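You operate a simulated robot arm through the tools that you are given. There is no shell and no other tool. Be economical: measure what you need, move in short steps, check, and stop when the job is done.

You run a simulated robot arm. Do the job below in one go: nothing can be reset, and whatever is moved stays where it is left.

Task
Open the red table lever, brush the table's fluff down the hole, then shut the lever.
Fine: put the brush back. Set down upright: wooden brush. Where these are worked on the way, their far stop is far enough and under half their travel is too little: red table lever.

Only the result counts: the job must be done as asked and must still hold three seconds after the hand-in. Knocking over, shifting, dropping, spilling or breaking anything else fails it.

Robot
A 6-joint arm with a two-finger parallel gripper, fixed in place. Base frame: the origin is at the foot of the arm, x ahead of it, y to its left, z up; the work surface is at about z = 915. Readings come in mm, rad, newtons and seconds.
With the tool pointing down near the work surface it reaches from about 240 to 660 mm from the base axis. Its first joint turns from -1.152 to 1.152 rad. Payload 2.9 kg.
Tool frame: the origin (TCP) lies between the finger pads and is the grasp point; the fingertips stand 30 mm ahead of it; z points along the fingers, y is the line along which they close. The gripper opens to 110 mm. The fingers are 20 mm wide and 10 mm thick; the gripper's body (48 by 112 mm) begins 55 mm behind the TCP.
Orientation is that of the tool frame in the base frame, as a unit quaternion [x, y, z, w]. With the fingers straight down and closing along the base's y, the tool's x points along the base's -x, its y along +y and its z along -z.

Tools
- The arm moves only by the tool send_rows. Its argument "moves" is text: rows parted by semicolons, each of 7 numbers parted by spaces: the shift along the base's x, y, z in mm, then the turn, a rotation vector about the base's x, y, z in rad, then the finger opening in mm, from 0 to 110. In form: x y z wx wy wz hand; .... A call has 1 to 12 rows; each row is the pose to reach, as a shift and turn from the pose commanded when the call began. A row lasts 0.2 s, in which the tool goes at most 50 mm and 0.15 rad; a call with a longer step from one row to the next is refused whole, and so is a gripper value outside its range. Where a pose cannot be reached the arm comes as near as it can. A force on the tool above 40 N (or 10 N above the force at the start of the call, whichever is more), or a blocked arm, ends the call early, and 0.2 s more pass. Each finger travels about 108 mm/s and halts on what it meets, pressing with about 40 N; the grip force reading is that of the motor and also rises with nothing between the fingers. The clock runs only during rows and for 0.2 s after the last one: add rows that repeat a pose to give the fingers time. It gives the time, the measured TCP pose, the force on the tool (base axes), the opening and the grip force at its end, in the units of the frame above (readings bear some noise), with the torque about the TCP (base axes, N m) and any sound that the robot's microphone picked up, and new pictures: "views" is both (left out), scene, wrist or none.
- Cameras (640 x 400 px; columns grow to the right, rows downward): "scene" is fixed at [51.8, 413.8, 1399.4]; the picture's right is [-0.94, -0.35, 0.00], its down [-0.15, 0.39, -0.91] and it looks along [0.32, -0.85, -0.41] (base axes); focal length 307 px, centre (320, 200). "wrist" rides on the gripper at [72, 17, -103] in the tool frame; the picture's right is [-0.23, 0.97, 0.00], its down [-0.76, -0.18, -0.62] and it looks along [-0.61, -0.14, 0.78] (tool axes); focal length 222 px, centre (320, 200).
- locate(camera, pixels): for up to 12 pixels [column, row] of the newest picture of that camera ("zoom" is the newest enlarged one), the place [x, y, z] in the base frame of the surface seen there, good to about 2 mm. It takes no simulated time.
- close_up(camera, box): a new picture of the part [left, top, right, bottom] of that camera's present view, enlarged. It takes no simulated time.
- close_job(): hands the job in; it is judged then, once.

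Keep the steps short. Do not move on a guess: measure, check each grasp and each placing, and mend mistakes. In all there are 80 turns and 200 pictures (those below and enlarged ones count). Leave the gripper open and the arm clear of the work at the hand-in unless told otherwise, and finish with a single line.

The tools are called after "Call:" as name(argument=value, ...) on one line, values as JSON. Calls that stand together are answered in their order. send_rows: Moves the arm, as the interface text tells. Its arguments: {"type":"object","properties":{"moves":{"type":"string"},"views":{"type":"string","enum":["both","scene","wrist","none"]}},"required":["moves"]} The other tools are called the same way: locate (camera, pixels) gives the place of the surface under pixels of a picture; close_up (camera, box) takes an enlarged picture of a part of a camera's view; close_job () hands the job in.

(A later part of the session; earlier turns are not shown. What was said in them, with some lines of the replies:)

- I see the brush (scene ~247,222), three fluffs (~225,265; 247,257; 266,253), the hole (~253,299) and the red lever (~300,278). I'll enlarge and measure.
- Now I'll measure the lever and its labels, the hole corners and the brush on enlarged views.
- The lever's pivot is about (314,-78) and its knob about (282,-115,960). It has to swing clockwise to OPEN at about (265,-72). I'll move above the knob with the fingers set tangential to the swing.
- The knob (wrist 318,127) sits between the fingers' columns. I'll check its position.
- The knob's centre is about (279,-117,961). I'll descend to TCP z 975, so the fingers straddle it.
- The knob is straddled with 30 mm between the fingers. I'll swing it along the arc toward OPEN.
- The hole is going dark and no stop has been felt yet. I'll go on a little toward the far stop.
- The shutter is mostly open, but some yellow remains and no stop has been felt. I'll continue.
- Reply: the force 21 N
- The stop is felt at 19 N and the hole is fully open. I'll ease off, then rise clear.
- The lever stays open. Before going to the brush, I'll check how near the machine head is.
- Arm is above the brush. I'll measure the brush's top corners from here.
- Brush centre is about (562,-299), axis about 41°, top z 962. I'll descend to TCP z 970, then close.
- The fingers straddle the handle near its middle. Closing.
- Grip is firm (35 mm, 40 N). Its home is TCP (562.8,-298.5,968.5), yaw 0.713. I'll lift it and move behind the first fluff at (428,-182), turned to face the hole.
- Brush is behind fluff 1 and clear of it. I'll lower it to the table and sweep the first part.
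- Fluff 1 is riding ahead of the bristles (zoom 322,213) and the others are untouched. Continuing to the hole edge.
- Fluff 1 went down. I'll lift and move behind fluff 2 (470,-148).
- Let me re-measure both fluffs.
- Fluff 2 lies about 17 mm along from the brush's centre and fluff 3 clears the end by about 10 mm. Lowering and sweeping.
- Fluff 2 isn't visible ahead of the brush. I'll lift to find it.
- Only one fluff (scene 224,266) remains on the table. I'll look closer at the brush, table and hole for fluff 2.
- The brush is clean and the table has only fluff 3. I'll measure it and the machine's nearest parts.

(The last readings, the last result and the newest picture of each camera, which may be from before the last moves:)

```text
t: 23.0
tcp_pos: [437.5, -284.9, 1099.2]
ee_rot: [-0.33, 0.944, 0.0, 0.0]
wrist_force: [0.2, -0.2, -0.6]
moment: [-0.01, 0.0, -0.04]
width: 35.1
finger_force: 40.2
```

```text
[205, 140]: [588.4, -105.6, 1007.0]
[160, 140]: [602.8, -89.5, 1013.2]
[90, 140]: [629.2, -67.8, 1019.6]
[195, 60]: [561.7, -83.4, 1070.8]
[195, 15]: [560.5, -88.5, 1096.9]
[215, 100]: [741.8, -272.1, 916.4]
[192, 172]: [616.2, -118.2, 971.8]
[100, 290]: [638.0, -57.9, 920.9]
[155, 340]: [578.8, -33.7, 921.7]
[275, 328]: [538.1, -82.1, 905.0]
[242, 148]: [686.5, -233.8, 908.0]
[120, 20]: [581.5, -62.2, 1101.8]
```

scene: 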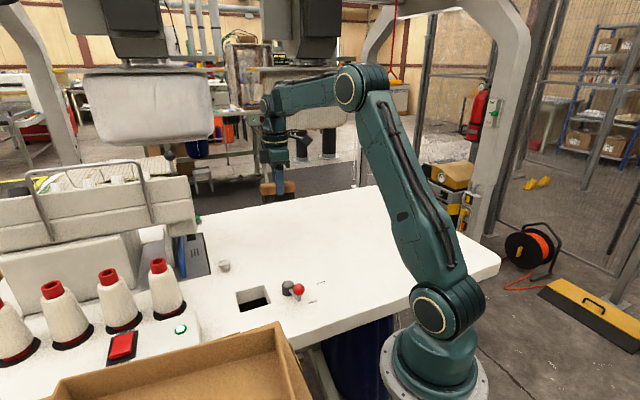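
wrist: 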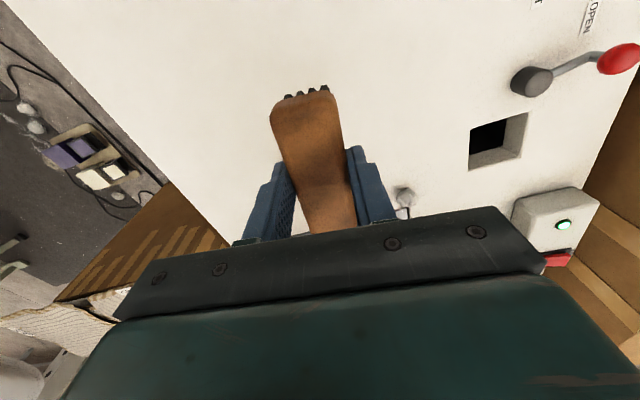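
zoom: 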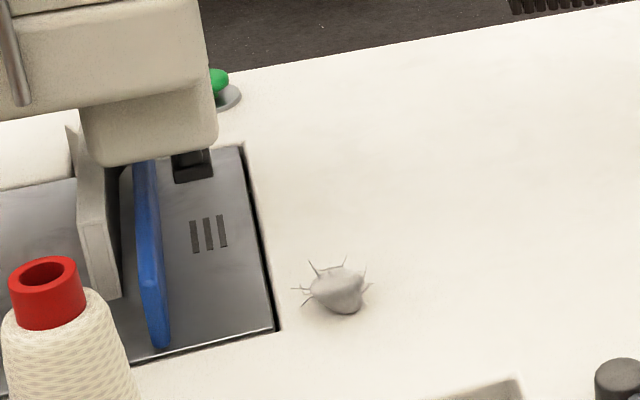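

Machine's head has its corner near (561,-84), so I'll keep the wrist off it. I'll approach fluff 3 (501,-101) with yaw 45° and the brush offset away from the machine. Moving high first.

Call:
send_rows(moves="20 34 0 0 0 0.03 15;40 68 -10 0 0 0.06 15;60 102 -25 0 0 0.09 15;72 120 -50 0 0 0.113 15;72 136 -85 0 0 0.113 15;72 136 -108 0 0 0.113 15;72 136 -108 0 0 0.113 15")

Call:
close_up(camera="scene", box=[150, 160, 310, 300])

```text
t: 24.6
tcp_pos: [511.3, -147.8, 991.0]
ee_rot: [-0.382, 0.924, 0.0, 0.0]
wrist_force: [-0.1, -0.9, -0.3]
moment: [-0.04, 0.01, -0.02]
width: 34.9
finger_force: 40.1
```

scene: 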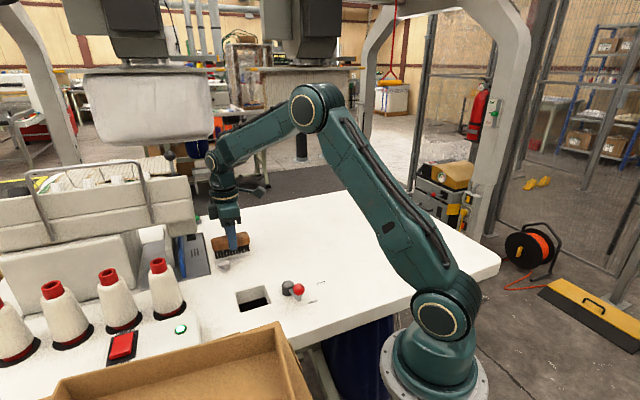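
wrist: 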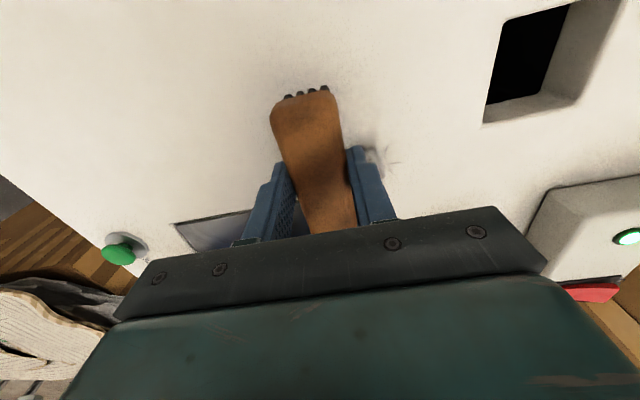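

```text
2.86 times, centred on (230, 230) of scene
```

zoom: 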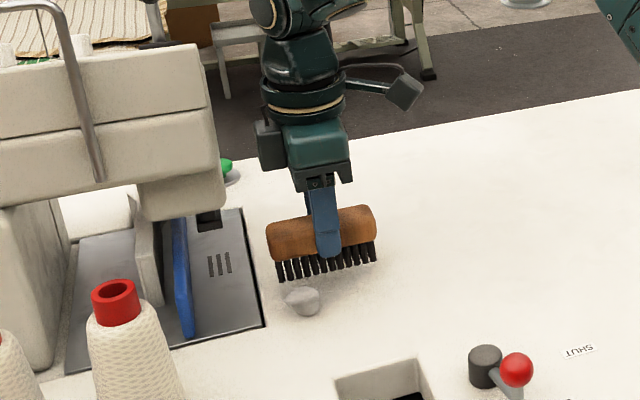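

Fluff 3 is just ahead of the brush and the wrist clears the machine. I'll lower, sweep straight, then curve gradually toward the hole.

Call:
send_rows(moves="0 0 -12 0 0 0 15;0 0 -21 0 0 0 15;-8 8 -21 0 0 0 15;-16 16 -21 0 0 0 15;-24 24 -21 0 0 0 15;-32 32 -21 0 0 0 15;-37.2 38.7 -21 0 0 0.07 15;-42.4 45.1 -21 0 0 0.14 15;-48.1 51.4 -21 0 0 0.21 15;-54.1 57.1 -21 0 0 0.28 15")

Call:
close_up(camera="scene", box=[170, 200, 310, 310])

```text
t: 26.8
tcp_pos: [456.2, -89.1, 970.7]
ee_rot: [-0.508, 0.862, -0.001, 0.0]
wrist_force: [0.5, 1.0, -0.2]
moment: [-0.03, -0.04, 0.04]
width: 35.1
finger_force: 40.2
```

scene: 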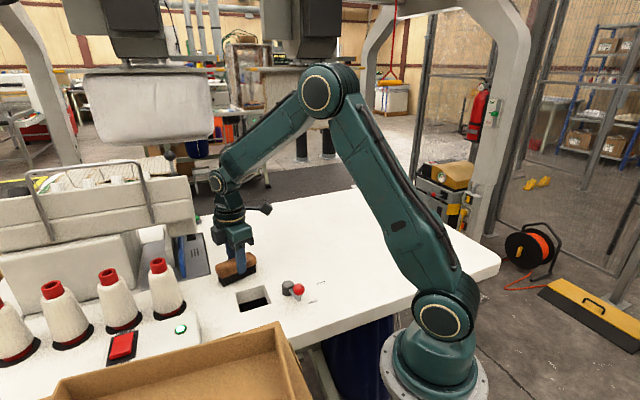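
wrist: 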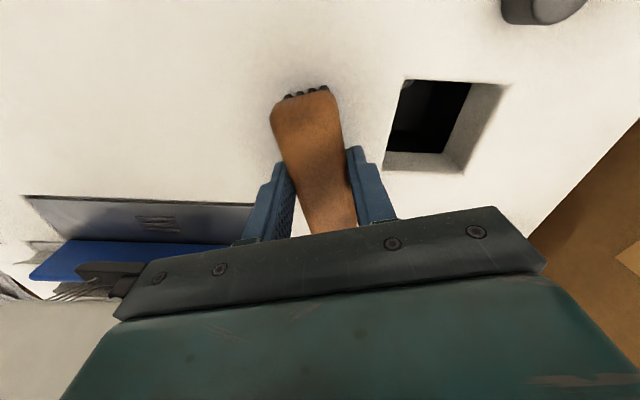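

```text
3.64 times, centred on (240, 255) of scene
```

zoom: 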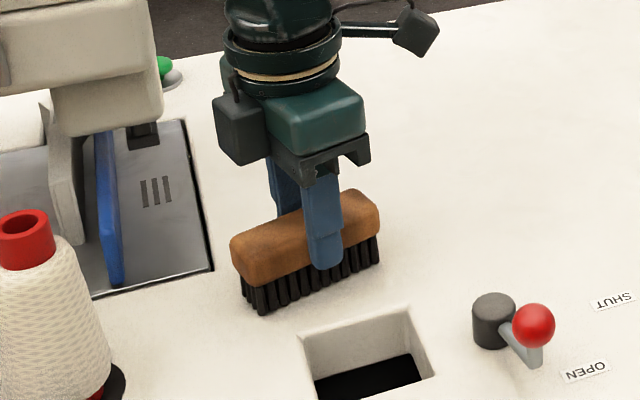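

Fluff 3 isn't ahead of the brush either; it may have gone down. I'll lift and draw aside to check the table and look down the hole.

Call:
send_rows(moves="0 0 40 0 0 -0.1 15;0 0 80 0 0 -0.2 15;-5 -20 110 0 0 -0.28 15;-15 -60 130 0 0 -0.28 15;-25 -90 140 0 0 -0.28 15;-30 -120 140 0 0 -0.28 15;-30 -120 140 0 0 -0.28 15")

Call:
close_up(camera="scene", box=[170, 190, 350, 320])

```text
t: 28.4
tcp_pos: [426.5, -209.4, 1109.8]
ee_rot: [-0.381, 0.924, -0.001, 0.0]
wrist_force: [0.0, 1.2, -0.9]
moment: [0.0, 0.02, 0.02]
width: 34.7
finger_force: 39.9
```

scene: 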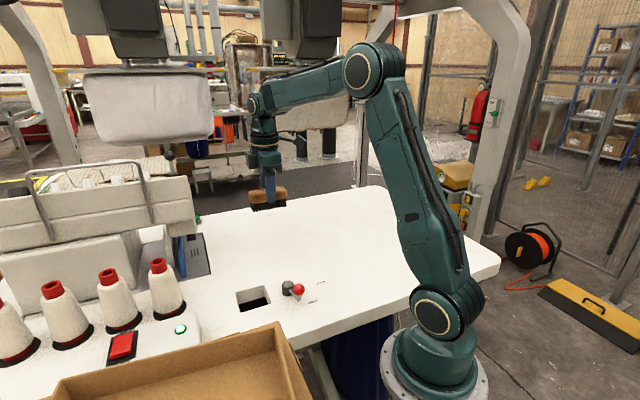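
wrist: 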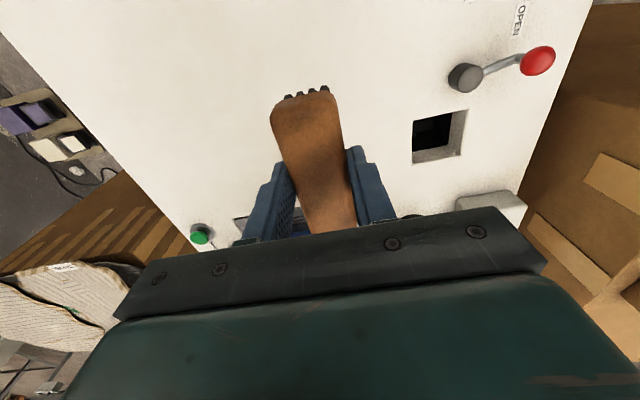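

```text
3.08 times, centred on (260, 255) of scene
```

zoom: 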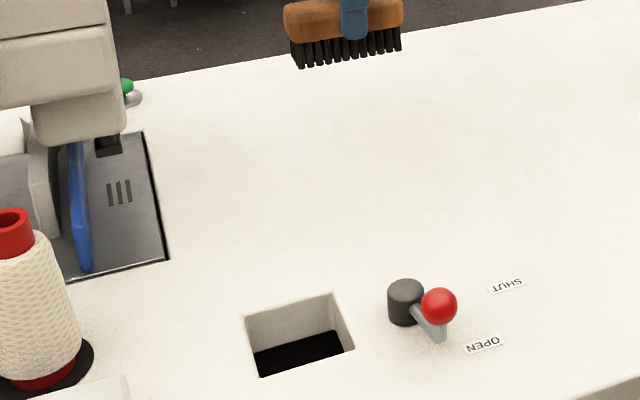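

Table is clear. I'll look down the hole (wrist 438,135) to count fluffs.

Call:
close_up(camera="wrist", box=[400, 100, 480, 170])

Call:
send_rows(moves="20 45 20 0 0 0 15;40 90 20 0 0 0 15;60 135 20 0 0 0 15;75 170 20 0 0 0 15;75 170 20 0 0 0 15", views="wrist")

```text
5.71 times, centred on (440, 135) of wrist
```

zoom: 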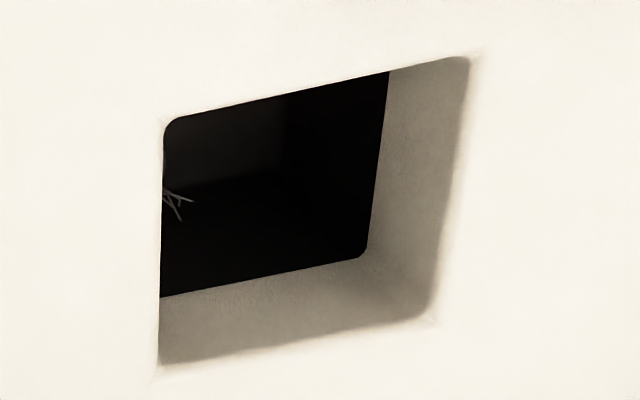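

```text
refused: row 1 steps farther than a row can; nothing moved
```

Only spikes are visible at that angle. I'll place the wrist camera straight above the hole for a vertical look.

Call:
send_rows(moves="5 26 5 0 0 -0.13 15;10 52 10 0 0 -0.26 15;15 78 10 0 0 -0.39 15;20 104 10 0 0 -0.52 15;25 130 10 0 0 -0.65 15;28.5 154 10 0 0 -0.78 15;28.5 154 10 0 0 -0.78 15", views="wrist")

Call:
close_up(camera="wrist", box=[270, 0, 370, 70])

```text
t: 30.0
tcp_pos: [455.8, -55.6, 1121.0]
ee_rot: [-0.001, 1.0, 0.0, 0.0]
wrist_force: [0.8, 0.4, -1.2]
moment: [0.01, 0.01, 0.02]
width: 35.0
finger_force: 40.0
```

wrist: 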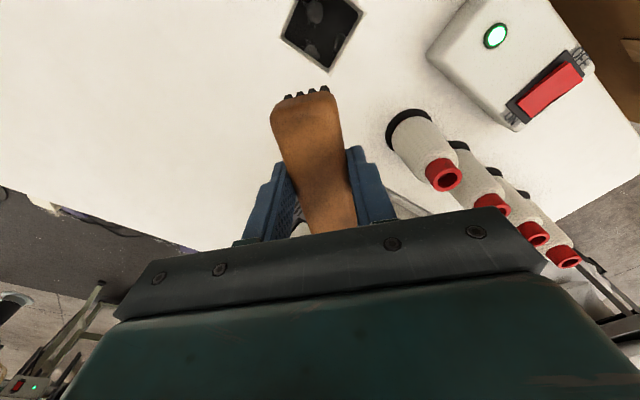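

```text
5.71 times, centred on (320, 35) of wrist
```

zoom: 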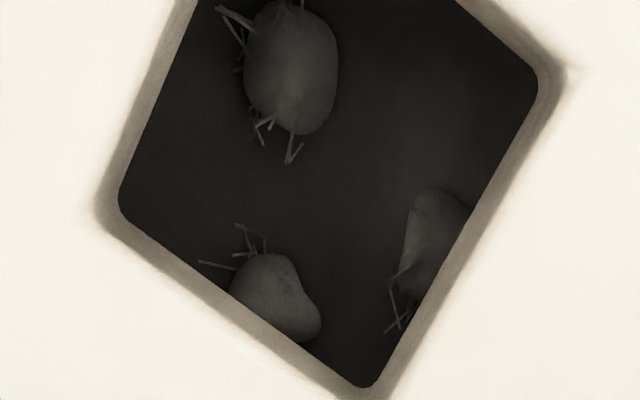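

All three fluffs are in the bin. I'll take the brush back to its home, staying high and going away from the machine first.

Call:
send_rows(moves="-3 -45 0 0 0 0.1 15;0 -88 0 0 0 0.22 15;20 -128 0 0 0 0.34 15;45 -165 0 0 0 0.46 15;75 -203 0 0 0 0.58 15;107 -237 0 0 0 0.713 15;107 -243 -40 0 0 0.713 15;107 -243 -80 0 0 0.713 15;107 -243 -120 0 0 0.713 15;107 -243 -140 0 0 0.713 15;107 -243 -140 0 0 0.713 15")

```text
t: 32.4
tcp_pos: [562.3, -298.5, 979.1]
ee_rot: [-0.351, 0.937, 0.001, 0.0]
wrist_force: [0.0, 0.3, -0.2]
moment: [0.02, 0.02, 0.01]
width: 35.2
finger_force: 40.4
out of reach, approached as far as the arm can: row 6
```

scene: 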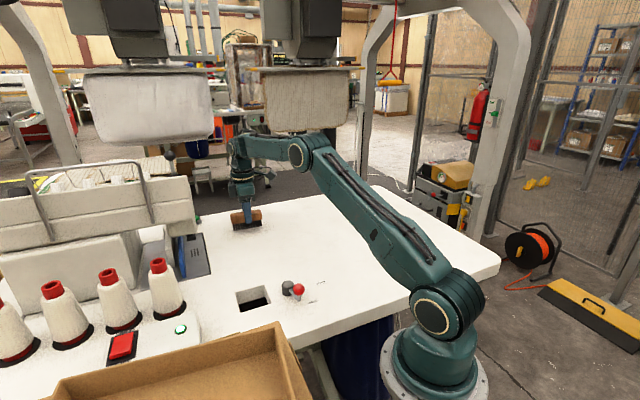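
wrist: 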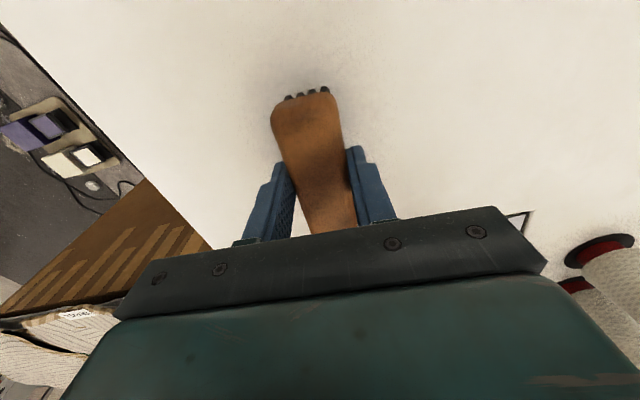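

Above home at z 979. I'll lower gently by about 10 mm and watch the force.

Call:
send_rows(moves="0.5 0 -4 0 0 0 15;0.5 0 -8 0 0 0 15;0.5 0 -10 0 0 0 15;0.5 0 -10 0 0 0 15", views="none")

Call:
close_up(camera="scene", box=[215, 200, 285, 246])

```text
t: 33.4
tcp_pos: [562.5, -299.0, 970.5]
ee_rot: [-0.352, 0.936, -0.001, 0.001]
wrist_force: [-0.2, 0.4, -1.1]
moment: [0.01, -0.02, 0.0]
width: 34.9
finger_force: 39.8
```

```text
8.70 times, centred on (250, 223) of scene
```

zoom: 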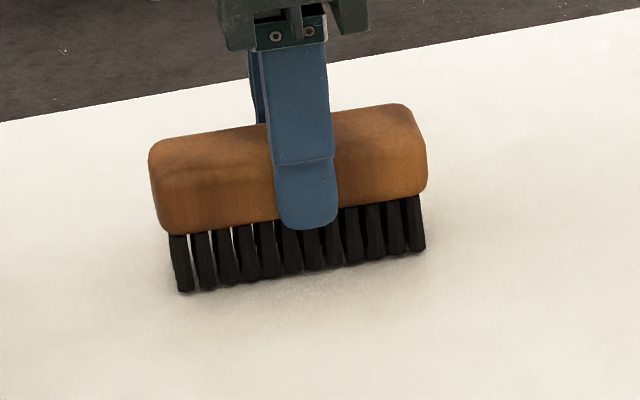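

Nearly touching. I'll go another 2 mm in half-steps.

Call:
send_rows(moves="0 0 -1 0 0 0 15;0 0 -2 0 0 0 15;0 0 -2 0 0 0 15", views="none")

```text
t: 34.2
tcp_pos: [563.5, -297.9, 968.5]
ee_rot: [-0.352, 0.936, 0.0, 0.0]
wrist_force: [0.4, -0.7, 0.5]
moment: [-0.02, -0.04, 0.03]
width: 34.8
finger_force: 39.7
```

The commanded height (967.9) is the same as at the grasp, so the brush is seated. Releasing.

Call:
send_rows(moves="0 0 0 0 0 0 38;0 0 0 0 0 0 46;0 0 0 0 0 0 60;0 0 0 0 0 0 66;0 0 35 0 0 0 66;0 0 80 0 0 0 66;0 0 125 0 0 0 60")

Call:
close_up(camera="scene", box=[215, 200, 285, 246])

```text
t: 35.8
tcp_pos: [562.7, -299.8, 1092.7]
ee_rot: [-0.352, 0.936, 0.001, 0.0]
wrist_force: [-0.6, 0.2, -0.3]
moment: [0.01, -0.01, 0.01]
width: 60.2
finger_force: 0.0
```

scene: 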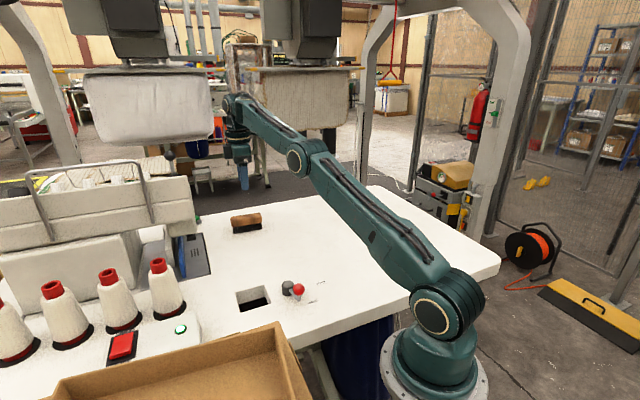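
wrist: 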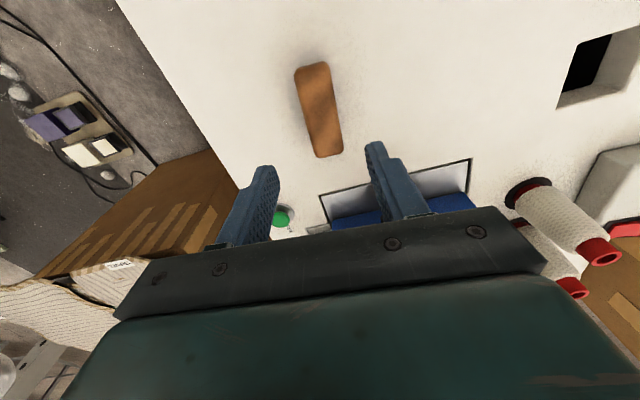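

```text
8.70 times, centred on (250, 223) of scene
```

zoom: 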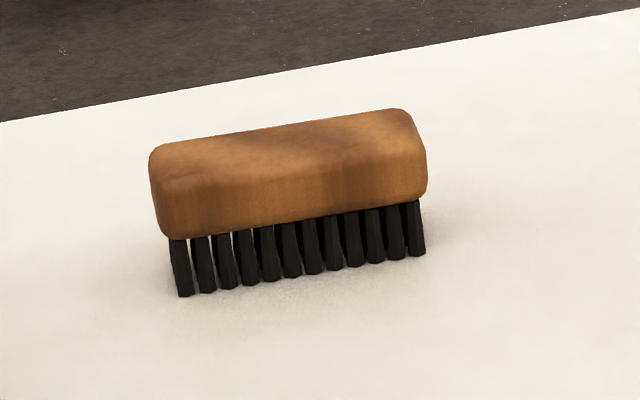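

The brush stands upright at home. Next is shutting the lever, so I'll measure the knob as it stands.

Call:
close_up(camera="scene", box=[260, 260, 330, 310])

Call:
locate(camera="scene", pixels=[[299, 289], [288, 284], [298, 300]])

```text
8.00 times, centred on (295, 285) of scene
```

zoom: 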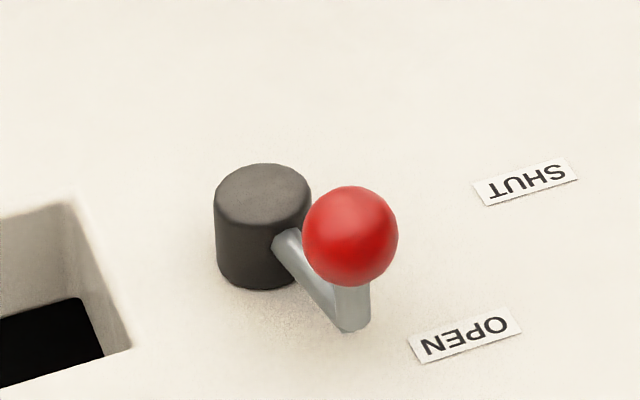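

```text
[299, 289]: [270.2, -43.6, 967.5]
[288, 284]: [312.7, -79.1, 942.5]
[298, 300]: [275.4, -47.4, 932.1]
```

Knob centre is about (274,-52,960). Returning above it with the fingers tangential.

Call:
send_rows(moves="-30 22 0 0 0 -0.14 60;-61 46 0 0 0 -0.28 60;-92 72 0 0 0 -0.42 60;-124 99 0 0 0 -0.56 55;-156 127 0 0 0 -0.7 50;-189 156 0 0 0 -0.84 44;-222 186 0 0 0 -0.98 44;-255 216 0 0 0 -1.12 44;-289 246.5 0 0 0 -1.26 44;-289 246.5 -30 0 0 -1.33 44;-289 246.5 -45 0 0 -1.33 44;-289 246.5 -45 0 0 -1.33 44")

Call:
locate(camera="wrist", pixels=[[318, 120], [318, 130], [318, 140]])

```text
t: 38.4
tcp_pos: [274.0, -51.7, 1048.1]
ee_rot: [0.303, 0.953, 0.001, 0.001]
wrist_force: [0.4, 0.4, -0.1]
moment: [0.01, 0.0, -0.03]
width: 44.0
finger_force: 0.1
```

scene: 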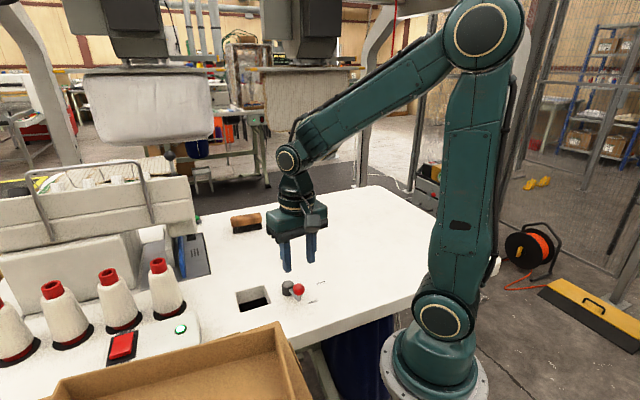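
wrist: 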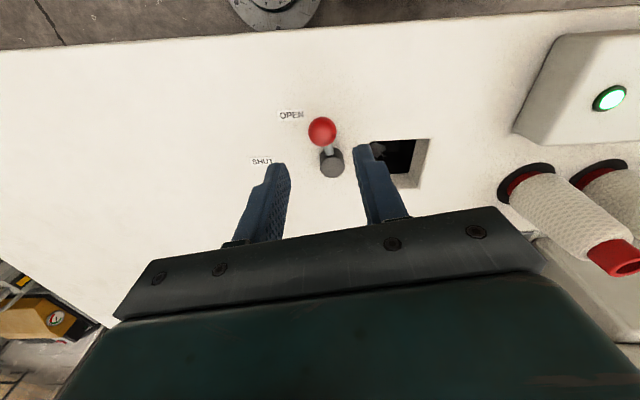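

```text
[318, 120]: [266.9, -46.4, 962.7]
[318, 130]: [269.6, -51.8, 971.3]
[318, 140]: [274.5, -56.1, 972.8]
```

Aligned as before. Descending to z 975 and narrowing to 30 mm.

Call:
send_rows(moves="-1 0 -25 0 0 0 44;-1 0 -50 0 0 0 44;-1 0 -73.5 0 0 0 44;-1 0 -73.5 0 0 0 30;-1 0 -73.5 0 0 0 30", views="wrist")

```text
t: 39.6
tcp_pos: [272.8, -53.0, 975.3]
ee_rot: [0.301, 0.954, 0.0, 0.0]
wrist_force: [0.5, 0.4, -1.1]
moment: [-0.03, -0.01, -0.02]
width: 29.8
finger_force: 0.1
```

wrist: 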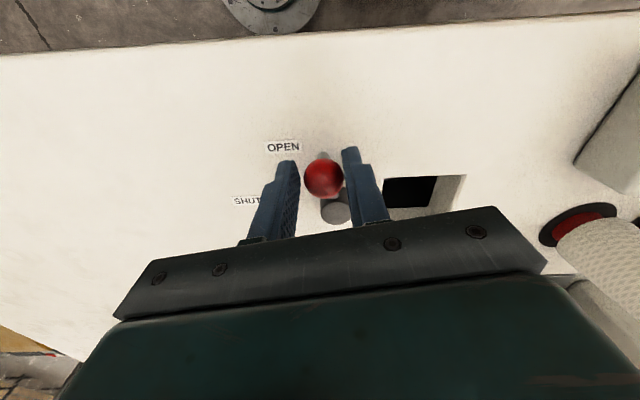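

Swinging the lever back along the arc to SHUT.

Call:
send_rows(moves="-3.4 -5.9 0 0 0 0.14 30;-6 -12.3 0 0 0 0.28 30;-7.6 -18.9 0 0 0 0.42 30;-8.3 -25.7 0 0 0 0.56 30;-8.1 -32.5 0 0 0 0.7 30;-6.9 -39.2 0 0 0 0.84 30;-4.8 -45.8 0 0 0 0.98 30;-1.8 -51.9 0 0 0 1.12 30;2 -57.6 0 0 0 1.26 30;6.6 -62.6 0 0 0 1.4 30;10.4 -66 0 0 0 1.5 30")

Call:
close_up(camera="scene", box=[220, 250, 340, 320])

```text
t: 42.0
tcp_pos: [283.2, -117.4, 973.6]
ee_rot: [-0.43, 0.903, 0.0, 0.0]
wrist_force: [-0.5, 1.2, -0.2]
moment: [0.0, 0.02, 0.01]
width: 30.4
finger_force: 0.3
```

scene: 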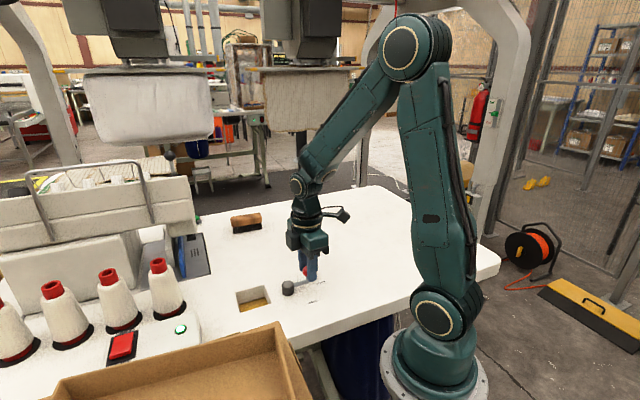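
wrist: 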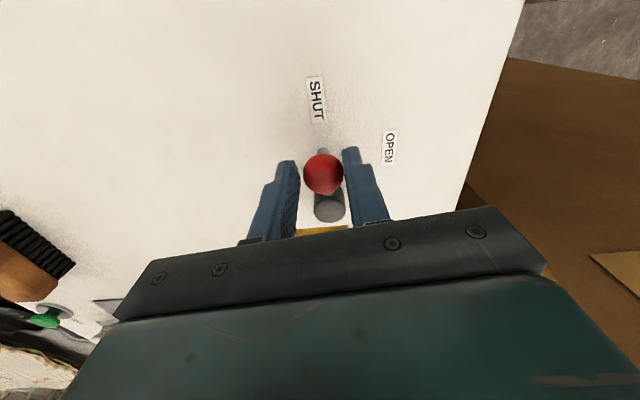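

```text
5.33 times, centred on (280, 285) of scene
```

zoom: 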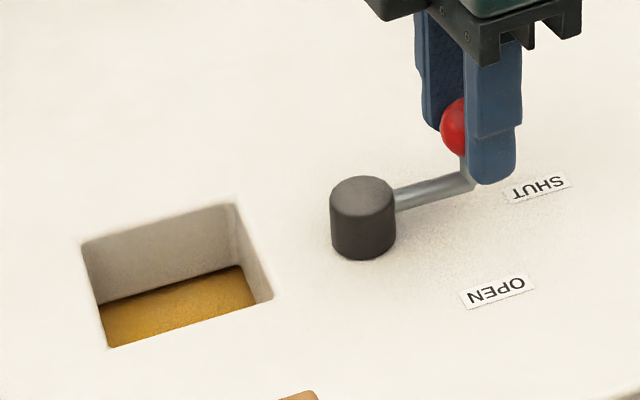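

The hole reads shut. I'll push a little further to confirm the stop.

Call:
send_rows(moves="2.1 -1.5 0 0 0 0.05 30;4.2 -2.9 0 0 0 0.1 30;6.5 -4.2 0 0 0 0.15 30;8.7 -5.4 0 0 0 0.2 30", views="wrist")

```text
t: 43.0
tcp_pos: [288.9, -120.9, 973.3]
ee_rot: [-0.517, 0.856, 0.004, -0.003]
wrist_force: [-16.7, 19.3, 0.5]
moment: [0.34, 0.24, -0.17]
width: 42.3
finger_force: 12.5
```

wrist: 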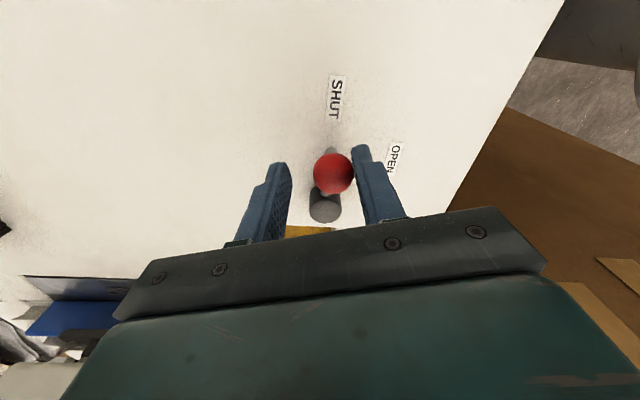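

Shut stop is felt at 25 N. I'll ease off, open, and rise clear.

Call:
send_rows(moves="-6 4.5 0 0 0 -0.1 44;-6 4.5 0 0 0 -0.1 48;-6 4.5 35 0 0 -0.1 48;-6 4.5 80 0 0 -0.1 70;0 0 125 0 0 -0.1 100;20 -20 160 0 0 -0.1 110;20 -20 160 0 0 -0.1 110")

Call:
close_up(camera="scene", box=[200, 200, 340, 320])

```text
t: 44.6
tcp_pos: [311.9, -144.4, 1135.7]
ee_rot: [-0.474, 0.88, 0.0, 0.0]
wrist_force: [0.1, -0.1, -0.8]
moment: [-0.01, 0.0, -0.01]
width: 109.9
finger_force: 0.0
```

scene: 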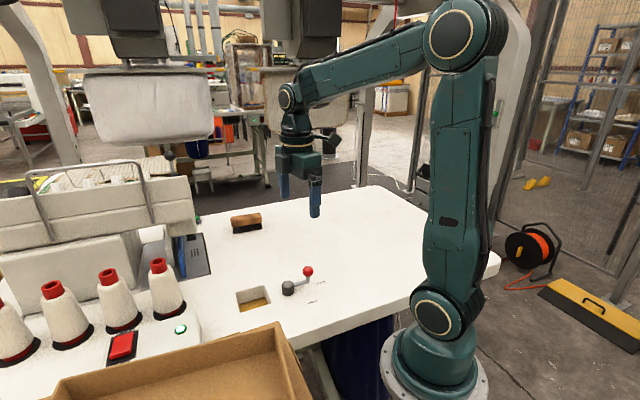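
wrist: 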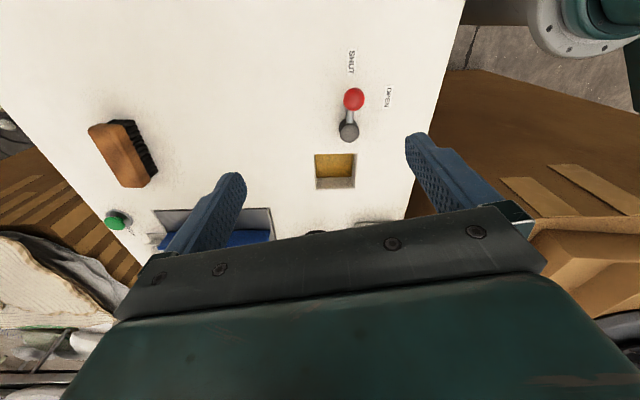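

```text
3.33 times, centred on (270, 260) of scene
```

zoom: 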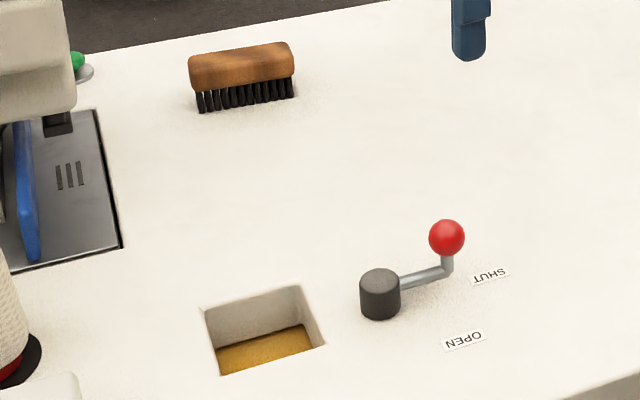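

The lever is shut, the hole is closed, the table is clear, the brush stands at home, and the gripper is open and clear. Handing in.

Call:
close_job()

```text
The job is handed in.
```

Done: I opened the lever to its stop, brushed all three fluffs down the hole, put the brush back upright within a few mm of its starting place, and shut the lever to its stop.
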